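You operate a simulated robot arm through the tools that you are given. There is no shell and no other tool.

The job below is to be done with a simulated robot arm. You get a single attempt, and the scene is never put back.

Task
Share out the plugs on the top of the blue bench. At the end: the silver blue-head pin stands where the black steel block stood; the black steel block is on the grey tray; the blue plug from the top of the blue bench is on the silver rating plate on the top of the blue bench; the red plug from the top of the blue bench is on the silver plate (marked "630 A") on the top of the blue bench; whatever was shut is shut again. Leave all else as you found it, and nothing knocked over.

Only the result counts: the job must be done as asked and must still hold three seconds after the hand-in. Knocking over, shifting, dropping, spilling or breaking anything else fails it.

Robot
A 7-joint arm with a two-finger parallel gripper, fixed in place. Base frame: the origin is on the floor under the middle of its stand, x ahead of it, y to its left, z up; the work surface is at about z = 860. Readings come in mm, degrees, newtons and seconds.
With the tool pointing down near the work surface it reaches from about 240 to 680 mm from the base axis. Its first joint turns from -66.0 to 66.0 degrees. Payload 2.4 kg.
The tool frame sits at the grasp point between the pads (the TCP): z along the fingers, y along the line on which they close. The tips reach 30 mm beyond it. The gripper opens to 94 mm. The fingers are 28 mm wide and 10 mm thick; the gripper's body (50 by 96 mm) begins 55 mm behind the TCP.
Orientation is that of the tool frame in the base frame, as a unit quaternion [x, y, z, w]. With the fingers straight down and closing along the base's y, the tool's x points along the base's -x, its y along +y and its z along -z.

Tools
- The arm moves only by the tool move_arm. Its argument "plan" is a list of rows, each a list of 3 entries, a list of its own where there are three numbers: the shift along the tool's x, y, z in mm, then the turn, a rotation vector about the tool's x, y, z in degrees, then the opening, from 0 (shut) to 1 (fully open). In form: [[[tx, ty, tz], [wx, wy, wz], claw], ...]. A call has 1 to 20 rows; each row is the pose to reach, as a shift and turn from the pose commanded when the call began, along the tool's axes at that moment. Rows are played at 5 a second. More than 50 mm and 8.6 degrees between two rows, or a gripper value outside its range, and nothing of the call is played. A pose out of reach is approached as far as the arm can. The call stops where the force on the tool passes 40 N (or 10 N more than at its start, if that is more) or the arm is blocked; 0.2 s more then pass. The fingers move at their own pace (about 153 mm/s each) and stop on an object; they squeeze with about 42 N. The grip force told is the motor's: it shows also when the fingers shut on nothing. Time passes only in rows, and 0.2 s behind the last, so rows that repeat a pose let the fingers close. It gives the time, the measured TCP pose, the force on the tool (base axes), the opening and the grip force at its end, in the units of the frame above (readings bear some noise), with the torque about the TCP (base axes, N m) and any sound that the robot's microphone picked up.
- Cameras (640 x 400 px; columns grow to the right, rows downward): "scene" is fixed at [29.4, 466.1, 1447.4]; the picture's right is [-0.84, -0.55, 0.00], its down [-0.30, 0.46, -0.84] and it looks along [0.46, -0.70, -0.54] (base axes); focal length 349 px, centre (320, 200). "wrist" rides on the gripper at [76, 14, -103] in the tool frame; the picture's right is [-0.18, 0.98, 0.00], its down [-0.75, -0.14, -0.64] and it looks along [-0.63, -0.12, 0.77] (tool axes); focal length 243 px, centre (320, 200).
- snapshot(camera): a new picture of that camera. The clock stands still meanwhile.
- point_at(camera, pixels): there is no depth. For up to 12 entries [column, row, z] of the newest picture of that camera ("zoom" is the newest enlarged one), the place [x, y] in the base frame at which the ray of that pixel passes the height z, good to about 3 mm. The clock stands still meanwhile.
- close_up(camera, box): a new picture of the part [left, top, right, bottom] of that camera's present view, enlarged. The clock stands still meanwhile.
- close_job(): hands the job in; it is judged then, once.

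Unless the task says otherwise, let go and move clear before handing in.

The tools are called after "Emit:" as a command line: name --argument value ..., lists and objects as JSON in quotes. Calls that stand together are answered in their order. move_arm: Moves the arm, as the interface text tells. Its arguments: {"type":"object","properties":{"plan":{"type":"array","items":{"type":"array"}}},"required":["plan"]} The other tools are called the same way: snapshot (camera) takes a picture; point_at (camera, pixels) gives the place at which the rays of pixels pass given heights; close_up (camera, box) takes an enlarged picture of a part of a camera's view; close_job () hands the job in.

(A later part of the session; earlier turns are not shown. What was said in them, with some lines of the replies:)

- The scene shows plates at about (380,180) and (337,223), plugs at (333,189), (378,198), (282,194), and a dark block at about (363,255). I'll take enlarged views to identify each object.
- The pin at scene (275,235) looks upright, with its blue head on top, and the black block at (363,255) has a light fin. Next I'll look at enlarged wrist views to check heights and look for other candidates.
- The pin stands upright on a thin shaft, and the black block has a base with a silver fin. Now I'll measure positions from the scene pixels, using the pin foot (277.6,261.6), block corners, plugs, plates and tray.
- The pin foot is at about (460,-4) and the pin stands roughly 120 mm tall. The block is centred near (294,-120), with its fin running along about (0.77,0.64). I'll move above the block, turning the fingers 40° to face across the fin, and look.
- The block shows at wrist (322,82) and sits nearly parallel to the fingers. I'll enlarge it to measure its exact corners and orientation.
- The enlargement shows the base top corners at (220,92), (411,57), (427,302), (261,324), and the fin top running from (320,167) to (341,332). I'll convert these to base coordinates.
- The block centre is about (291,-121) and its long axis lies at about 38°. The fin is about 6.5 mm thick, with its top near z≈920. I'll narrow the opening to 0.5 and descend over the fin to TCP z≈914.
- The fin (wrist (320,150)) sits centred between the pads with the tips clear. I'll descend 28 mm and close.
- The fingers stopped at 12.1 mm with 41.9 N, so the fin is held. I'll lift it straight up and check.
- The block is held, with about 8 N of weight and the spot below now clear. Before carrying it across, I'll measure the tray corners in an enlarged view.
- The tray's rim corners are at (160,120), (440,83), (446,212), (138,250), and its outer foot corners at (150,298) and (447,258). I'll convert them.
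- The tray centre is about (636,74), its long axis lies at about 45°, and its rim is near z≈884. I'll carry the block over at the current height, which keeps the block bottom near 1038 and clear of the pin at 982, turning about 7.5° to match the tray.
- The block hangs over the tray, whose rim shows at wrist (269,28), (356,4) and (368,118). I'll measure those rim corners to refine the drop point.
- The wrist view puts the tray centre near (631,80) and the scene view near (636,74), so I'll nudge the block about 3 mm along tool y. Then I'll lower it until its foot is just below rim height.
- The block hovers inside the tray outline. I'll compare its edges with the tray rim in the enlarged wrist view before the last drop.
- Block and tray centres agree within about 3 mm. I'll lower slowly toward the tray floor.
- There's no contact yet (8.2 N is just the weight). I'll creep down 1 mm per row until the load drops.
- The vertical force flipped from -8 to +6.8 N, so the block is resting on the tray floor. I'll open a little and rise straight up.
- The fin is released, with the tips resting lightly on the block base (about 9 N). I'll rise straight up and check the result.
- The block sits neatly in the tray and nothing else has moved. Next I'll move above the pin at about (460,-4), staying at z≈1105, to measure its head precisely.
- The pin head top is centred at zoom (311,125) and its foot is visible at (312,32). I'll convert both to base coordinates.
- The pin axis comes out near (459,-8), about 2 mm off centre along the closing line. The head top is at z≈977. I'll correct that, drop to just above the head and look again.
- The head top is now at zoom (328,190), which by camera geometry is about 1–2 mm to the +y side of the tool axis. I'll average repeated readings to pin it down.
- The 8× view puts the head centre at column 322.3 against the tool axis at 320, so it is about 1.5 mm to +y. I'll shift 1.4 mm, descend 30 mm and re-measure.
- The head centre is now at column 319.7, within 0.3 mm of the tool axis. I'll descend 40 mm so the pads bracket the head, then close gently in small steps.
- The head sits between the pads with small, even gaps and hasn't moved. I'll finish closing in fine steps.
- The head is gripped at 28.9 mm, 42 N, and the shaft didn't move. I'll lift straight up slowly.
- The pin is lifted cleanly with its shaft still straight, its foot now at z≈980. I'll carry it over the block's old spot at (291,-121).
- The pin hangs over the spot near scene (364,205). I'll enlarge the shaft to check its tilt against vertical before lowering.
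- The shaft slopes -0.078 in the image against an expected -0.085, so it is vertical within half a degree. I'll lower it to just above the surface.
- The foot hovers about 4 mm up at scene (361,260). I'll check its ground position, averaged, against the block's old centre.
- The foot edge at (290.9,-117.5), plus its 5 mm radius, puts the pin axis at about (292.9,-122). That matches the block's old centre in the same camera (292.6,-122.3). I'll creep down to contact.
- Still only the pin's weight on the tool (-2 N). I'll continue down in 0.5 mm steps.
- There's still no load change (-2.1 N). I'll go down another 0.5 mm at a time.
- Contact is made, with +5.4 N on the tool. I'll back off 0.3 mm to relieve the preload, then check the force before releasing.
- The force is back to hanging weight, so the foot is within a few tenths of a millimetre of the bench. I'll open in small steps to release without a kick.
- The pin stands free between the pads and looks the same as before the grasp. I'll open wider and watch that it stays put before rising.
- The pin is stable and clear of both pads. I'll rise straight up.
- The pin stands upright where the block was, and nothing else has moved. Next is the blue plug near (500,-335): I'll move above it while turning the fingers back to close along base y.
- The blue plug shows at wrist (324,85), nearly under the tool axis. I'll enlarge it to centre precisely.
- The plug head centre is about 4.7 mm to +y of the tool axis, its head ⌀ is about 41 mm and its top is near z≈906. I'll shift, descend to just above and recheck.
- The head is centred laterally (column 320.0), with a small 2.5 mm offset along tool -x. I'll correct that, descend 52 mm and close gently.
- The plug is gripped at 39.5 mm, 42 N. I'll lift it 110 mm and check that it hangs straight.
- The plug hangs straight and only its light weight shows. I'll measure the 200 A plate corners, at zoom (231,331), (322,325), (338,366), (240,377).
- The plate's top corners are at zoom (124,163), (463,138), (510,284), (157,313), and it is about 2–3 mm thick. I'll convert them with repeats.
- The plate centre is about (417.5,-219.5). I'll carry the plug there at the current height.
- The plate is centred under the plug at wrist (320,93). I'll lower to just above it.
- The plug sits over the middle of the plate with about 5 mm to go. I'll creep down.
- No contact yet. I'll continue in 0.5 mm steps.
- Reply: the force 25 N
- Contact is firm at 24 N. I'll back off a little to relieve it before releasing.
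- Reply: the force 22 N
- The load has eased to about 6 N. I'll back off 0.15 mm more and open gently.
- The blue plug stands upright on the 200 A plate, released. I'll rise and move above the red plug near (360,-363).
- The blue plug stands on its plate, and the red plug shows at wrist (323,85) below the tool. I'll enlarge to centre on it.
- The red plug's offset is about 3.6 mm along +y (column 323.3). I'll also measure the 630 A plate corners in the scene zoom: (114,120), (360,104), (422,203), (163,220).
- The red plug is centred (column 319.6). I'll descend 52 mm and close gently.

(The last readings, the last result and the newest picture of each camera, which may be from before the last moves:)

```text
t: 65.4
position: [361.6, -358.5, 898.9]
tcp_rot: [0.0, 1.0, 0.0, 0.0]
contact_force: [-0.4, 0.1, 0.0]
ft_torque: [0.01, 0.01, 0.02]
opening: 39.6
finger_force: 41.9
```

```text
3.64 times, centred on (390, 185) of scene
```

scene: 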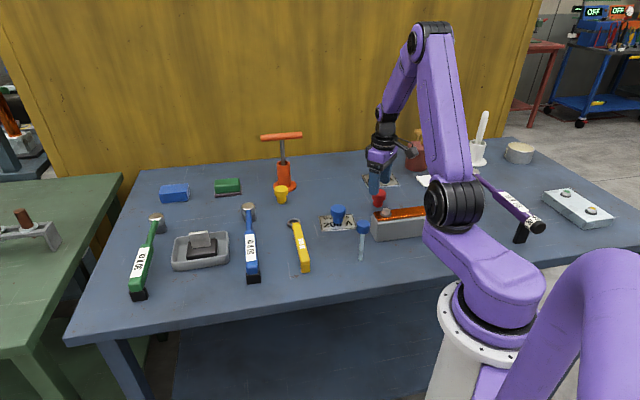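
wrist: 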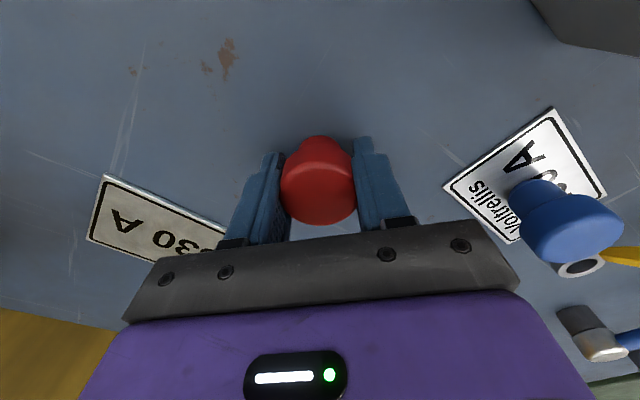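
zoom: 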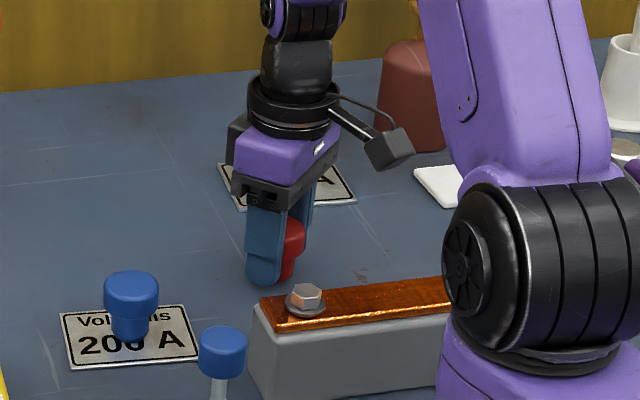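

The red plug is gripped at 39.6 mm. I'll lift it 110 mm.

Emit:
move_arm --plan '[[[0, 0, -3], [0, 0, 0], 0.0], [[0, 0, -12], [0, 0, 0], 0.0], [[0, 0, -30], [0, 0, 0], 0.0], [[0, 0, -60], [0, 0, 0], 0.0], [[0, 0, -90], [0, 0, 0], 0.0], [[0, 0, -110], [0, 0, 0], 0.0], [[0, 0, -110], [0, 0, 0], 0.0]]'

Emit:
snapshot --camera "wrist"

Emit:
snapshot --camera "scene"

```text
t: 67.0
position: [362.4, -359.4, 1008.1]
tcp_rot: [0.001, 1.0, 0.0, 0.001]
contact_force: [0.1, -0.6, -0.5]
ft_torque: [0.0, -0.01, 0.0]
opening: 39.4
finger_force: 41.8
```

```text
taken
```

wrist: 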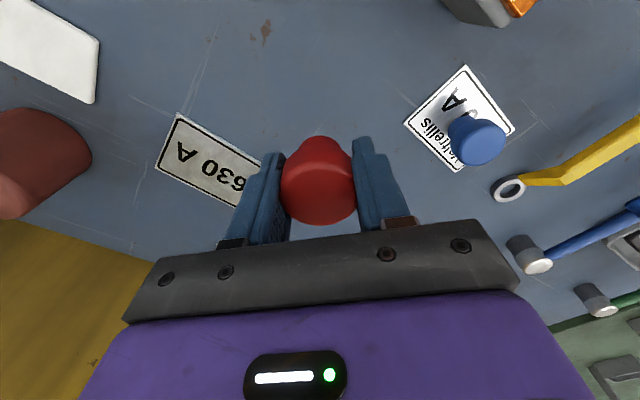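

```text
taken
```

scene: 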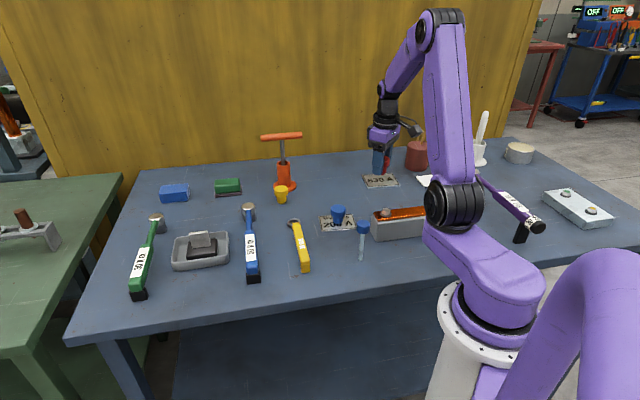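

The red plug hangs straight. I'll carry it over the 630 A plate, centred at about (416.5,-502).

Emit:
move_arm --plan '[[[-4, -10, 0], [0, 0, 0], 0.0], [[-13, -34, 0], [0, 0, 0], 0.0], [[-24, -63, 0], [0, 0, 0], 0.0], [[-35, -92, 0], [0, 0, 0], 0.0], [[-45, -118, 0], [0, 0, 0], 0.0], [[-52, -136, 0], [0, 0, 0], 0.0], [[-54.2, -141.8, 0], [0, 0, 0], 0.0], [[-54.2, -141.8, 0], [0, 0, 0], 0.0]]'

Emit:
snapshot --camera "wrist"

Emit:
snapshot --camera "scene"

```text
t: 68.8
position: [416.0, -501.3, 1007.2]
tcp_rot: [0.001, 1.0, 0.0, 0.0]
contact_force: [1.2, -0.7, 0.3]
ft_torque: [-0.01, -0.02, 0.02]
opening: 39.9
finger_force: 41.8
```

```text
taken
```

wrist: 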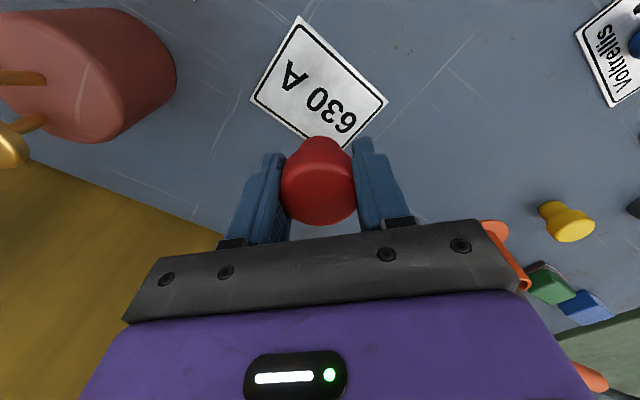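

```text
taken
```

scene: 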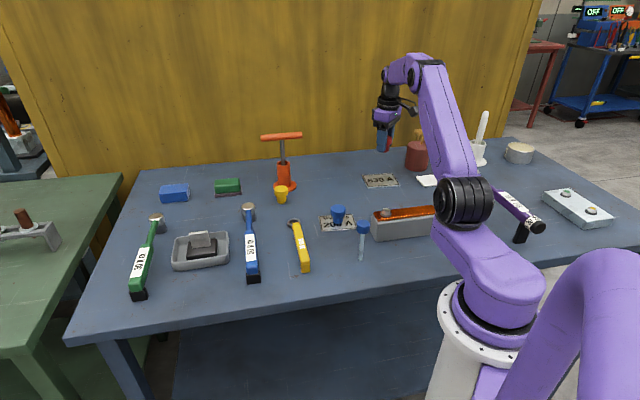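

The plate centre sits at wrist (319,98), right under the tool axis. I'll lower to just above the plate.

Emit:
move_arm --plan '[[[0, 0, 12], [0, 0, 0], 0.0], [[0, 0, 35], [0, 0, 0], 0.0], [[0, 0, 60], [0, 0, 0], 0.0], [[0, 0, 82], [0, 0, 0], 0.0], [[0, 0, 95], [0, 0, 0], 0.0], [[0, 0, 100], [0, 0, 0], 0.0], [[0, 0, 102], [0, 0, 0], 0.0], [[0, 0, 102], [0, 0, 0], 0.0]]'

Emit:
close_up --camera "wrist" --box '[220, 20, 420, 220]'

Emit:
close_up --camera "scene" --box '[340, 120, 440, 210]'

```text
t: 70.6
position: [415.8, -503.7, 906.7]
tcp_rot: [0.0, 1.0, 0.0, 0.0]
contact_force: [-0.1, -0.3, -0.9]
ft_torque: [-0.01, 0.0, 0.02]
opening: 39.4
finger_force: 42.1
```

```text
2.00 times, centred on (320, 120) of wrist
```

zoom: 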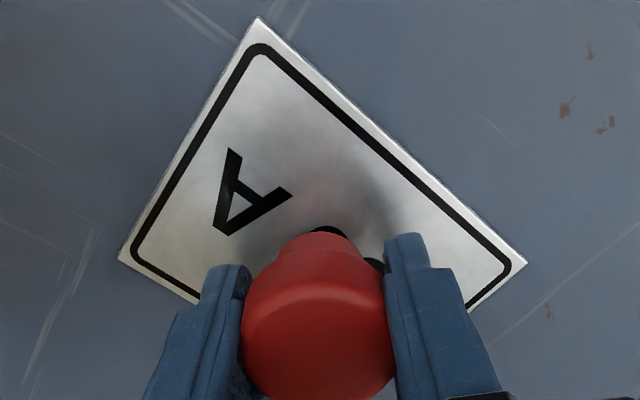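

```text
4.44 times, centred on (390, 165) of scene
```

zoom: 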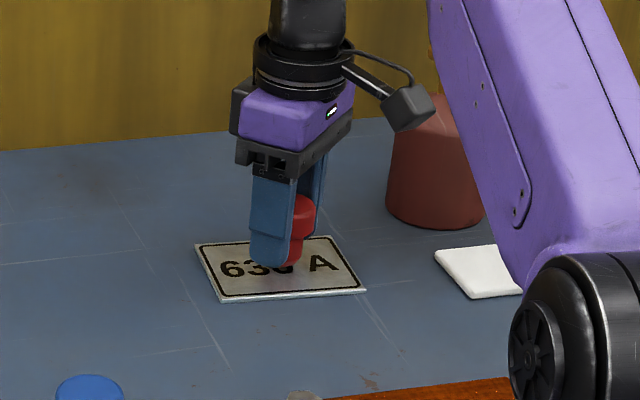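

The plug is over the middle of the 630 A plate with a few millimetres to go. I'll creep down to contact in small steps.

Emit:
move_arm --plan '[[[0, 0, 1.5], [0, 0, 0], 0.0], [[0, 0, 3], [0, 0, 0], 0.0], [[0, 0, 3.7], [0, 0, 0], 0.0], [[0, 0, 4], [0, 0, 0], 0.0]]'

```text
t: 71.6
position: [416.2, -503.2, 902.6]
tcp_rot: [0.001, 1.0, 0.0, 0.0]
contact_force: [1.4, -0.4, -0.3]
ft_torque: [0.01, 0.0, 0.02]
opening: 39.9
finger_force: 41.6
```

Emit:
move_arm --plan '[[[0, 0, 0.25], [0, 0, 0], 0.0], [[0, 0, 0.5], [0, 0, 0], 0.0]]'

```text
t: 72.2
position: [415.2, -502.7, 901.8]
tcp_rot: [0.0, 1.0, 0.001, 0.0]
contact_force: [0.8, 0.3, -0.4]
ft_torque: [0.02, -0.04, 0.0]
opening: 39.4
finger_force: 42.2
```

The force is still free at -0.4 N. I'll go another 0.5 mm.

Emit:
move_arm --plan '[[[0, 0, 0.25], [0, 0, 0], 0.0], [[0, 0, 0.5], [0, 0, 0], 0.0]]'

```text
t: 72.8
position: [415.9, -502.6, 901.8]
tcp_rot: [0.001, 1.0, -0.001, 0.0]
contact_force: [-1.7, 0.5, 4.3]
ft_torque: [0.04, 0.05, 0.04]
opening: 39.7
finger_force: 42.1
```

Contact is light at 4.3 N, so the plug is on the plate. I'll open gently.

Emit:
move_arm --plan '[[[0, 0, -0.1], [0, 0, 0], 0.0], [[0, 0, -0.1], [0, 0, 0], 0.3], [[0, 0, -0.1], [0, 0, 0], 0.4], [[0, 0, -0.1], [0, 0, 0], 0.42], [[0, 0, -0.1], [0, 0, 0], 0.44], [[0, 0, -0.1], [0, 0, 0], 0.47], [[0, 0, -0.1], [0, 0, 0], 0.52], [[0, 0, -0.1], [0, 0, 0], 0.6], [[0, 0, -0.1], [0, 0, 0], 0.65], [[0, 0, -0.1], [0, 0, 0], 0.65]]'

Emit:
close_up --camera "wrist" --box '[220, 20, 420, 220]'

```text
t: 75.0
position: [415.1, -502.3, 900.4]
tcp_rot: [0.0, 1.0, 0.0, 0.001]
contact_force: [0.0, -0.4, 0.6]
ft_torque: [0.0, 0.01, -0.01]
opening: 60.9
finger_force: 0.0
```

```text
2.00 times, centred on (320, 120) of wrist
```

zoom: 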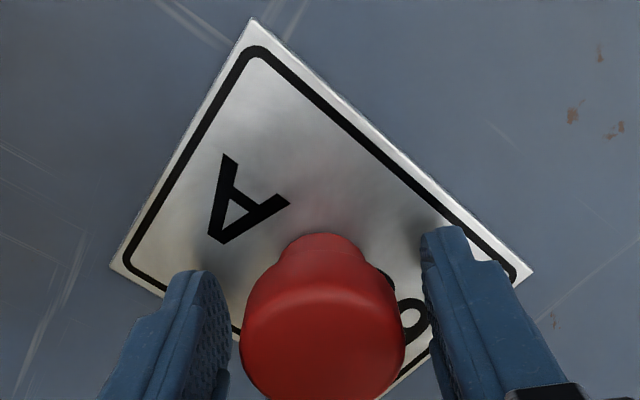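

The red plug is released on the plate. I'll rise straight up and move back clear toward the starting pose for a final check.

Emit:
move_arm --plan '[[[0, 0, -10], [0, 0, 0], 0.65], [[0, 0, -30], [0, 0, 0], 0.65], [[0, 0, -65], [0, 0, 0], 0.65], [[0, 0, -105], [0, 0, 0], 0.65], [[0, 0, -150], [0, 0, 0], 0.65], [[0, 0, -195], [0, 0, 0], 0.7], [[0, 0, -240], [0, 0, 0], 0.8], [[2, 25, -260], [0, 0, 0], 0.9], [[6, 65, -262], [0, 0, 0], 1], [[10, 110, -262], [0, 0, 0], 1], [[14, 155, -262], [0, 0, 0], 1], [[17, 200, -262], [0, 0, 0], 1], [[19, 240, -262], [0, 0, 0], 1], [[20, 275, -262], [0, 0, 0], 1], [[20, 294, -262], [0, 0, 0], 1], [[20, 294, -262], [0, 0, 0], 1]]'

Emit:
snapshot --camera "scene"

Emit:
snapshot --camera "wrist"

Emit:
close_up --camera "scene" --box '[240, 150, 460, 290]'

Emit:
close_up --camera "scene" --box '[100, 140, 320, 310]'

```text
t: 78.4
position: [393.4, -207.7, 1163.6]
tcp_rot: [0.001, 1.0, -0.001, 0.0]
contact_force: [-0.7, -0.6, -0.4]
ft_torque: [-0.04, 0.01, -0.02]
opening: 94.1
finger_force: 0.0
```

```text
taken
```

scene: 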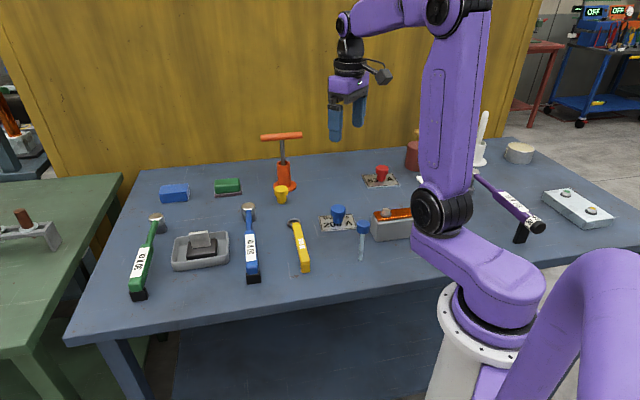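

```text
taken
```

wrist: 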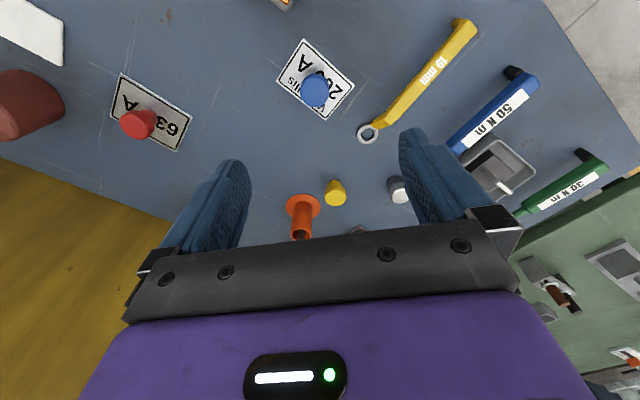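

```text
2.86 times, centred on (350, 220) of scene
```

zoom: 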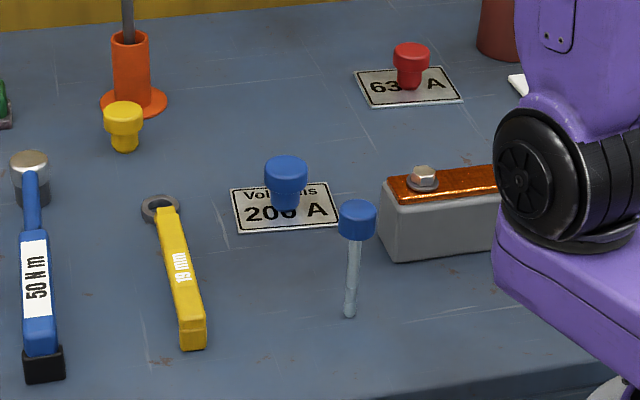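

```text
2.35 times, centred on (210, 225) of scene
```

zoom: 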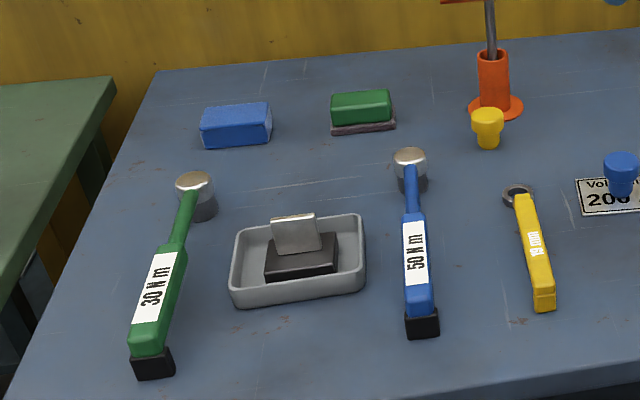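

Everything on the left and in the middle looks right: block in the tray, pin at zoom (355,260), and both plugs on their plates. I'll check the right side before handing in.

Emit:
close_up --camera "scene" --box '[400, 120, 640, 270]'

Emit:
close_up --camera "scene" --box '[330, 200, 400, 270]'

```text
2.67 times, centred on (520, 195) of scene
```

zoom: 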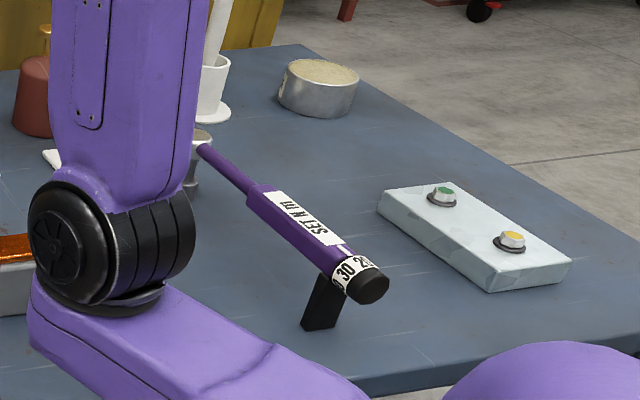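

```text
5.71 times, centred on (365, 235) of scene
```

zoom: 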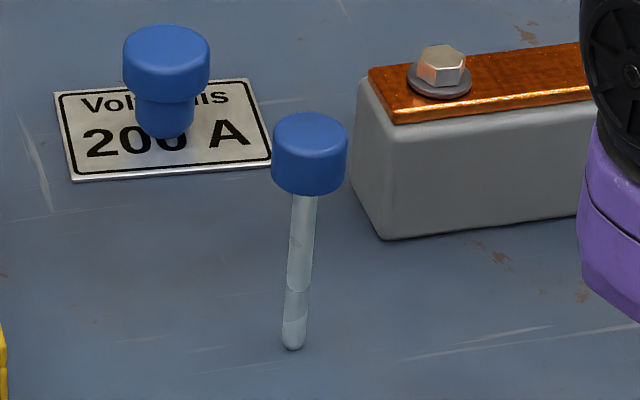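

The final views show the pin upright on the block's old spot, the block in the grey tray, and the blue and red plugs on the 200 A and 630 A plates. Everything else is unmoved, nothing was opened, and the gripper is empty and clear, so I'm handing in.

Emit:
close_job

```text
The job is handed in.
```

I finished the job and handed it in; the judge hasn't reported a result. In the last pictures before hand-in, everything was where you asked:

- **Black steel block:** it sits flat on the floor of the grey tray, near the middle.
- **Silver blue-head pin:** it stands upright and free where the block stood, within a few millimetres of the block's old centre.
- **Blue plug:** it stands near the centre of the silver rating plate (marked "Voltrellis 200 A").
- **Red plug:** it stands near the centre of the silver plate marked "630 A".

I opened nothing, so there was nothing to shut again. As far as the pictures show, nothing else on the bench moved or fell. The arm hid a small area around the white square and the far end of the grey box, so I couldn't see that part in the last view. The gripper is empty and back near its starting position.
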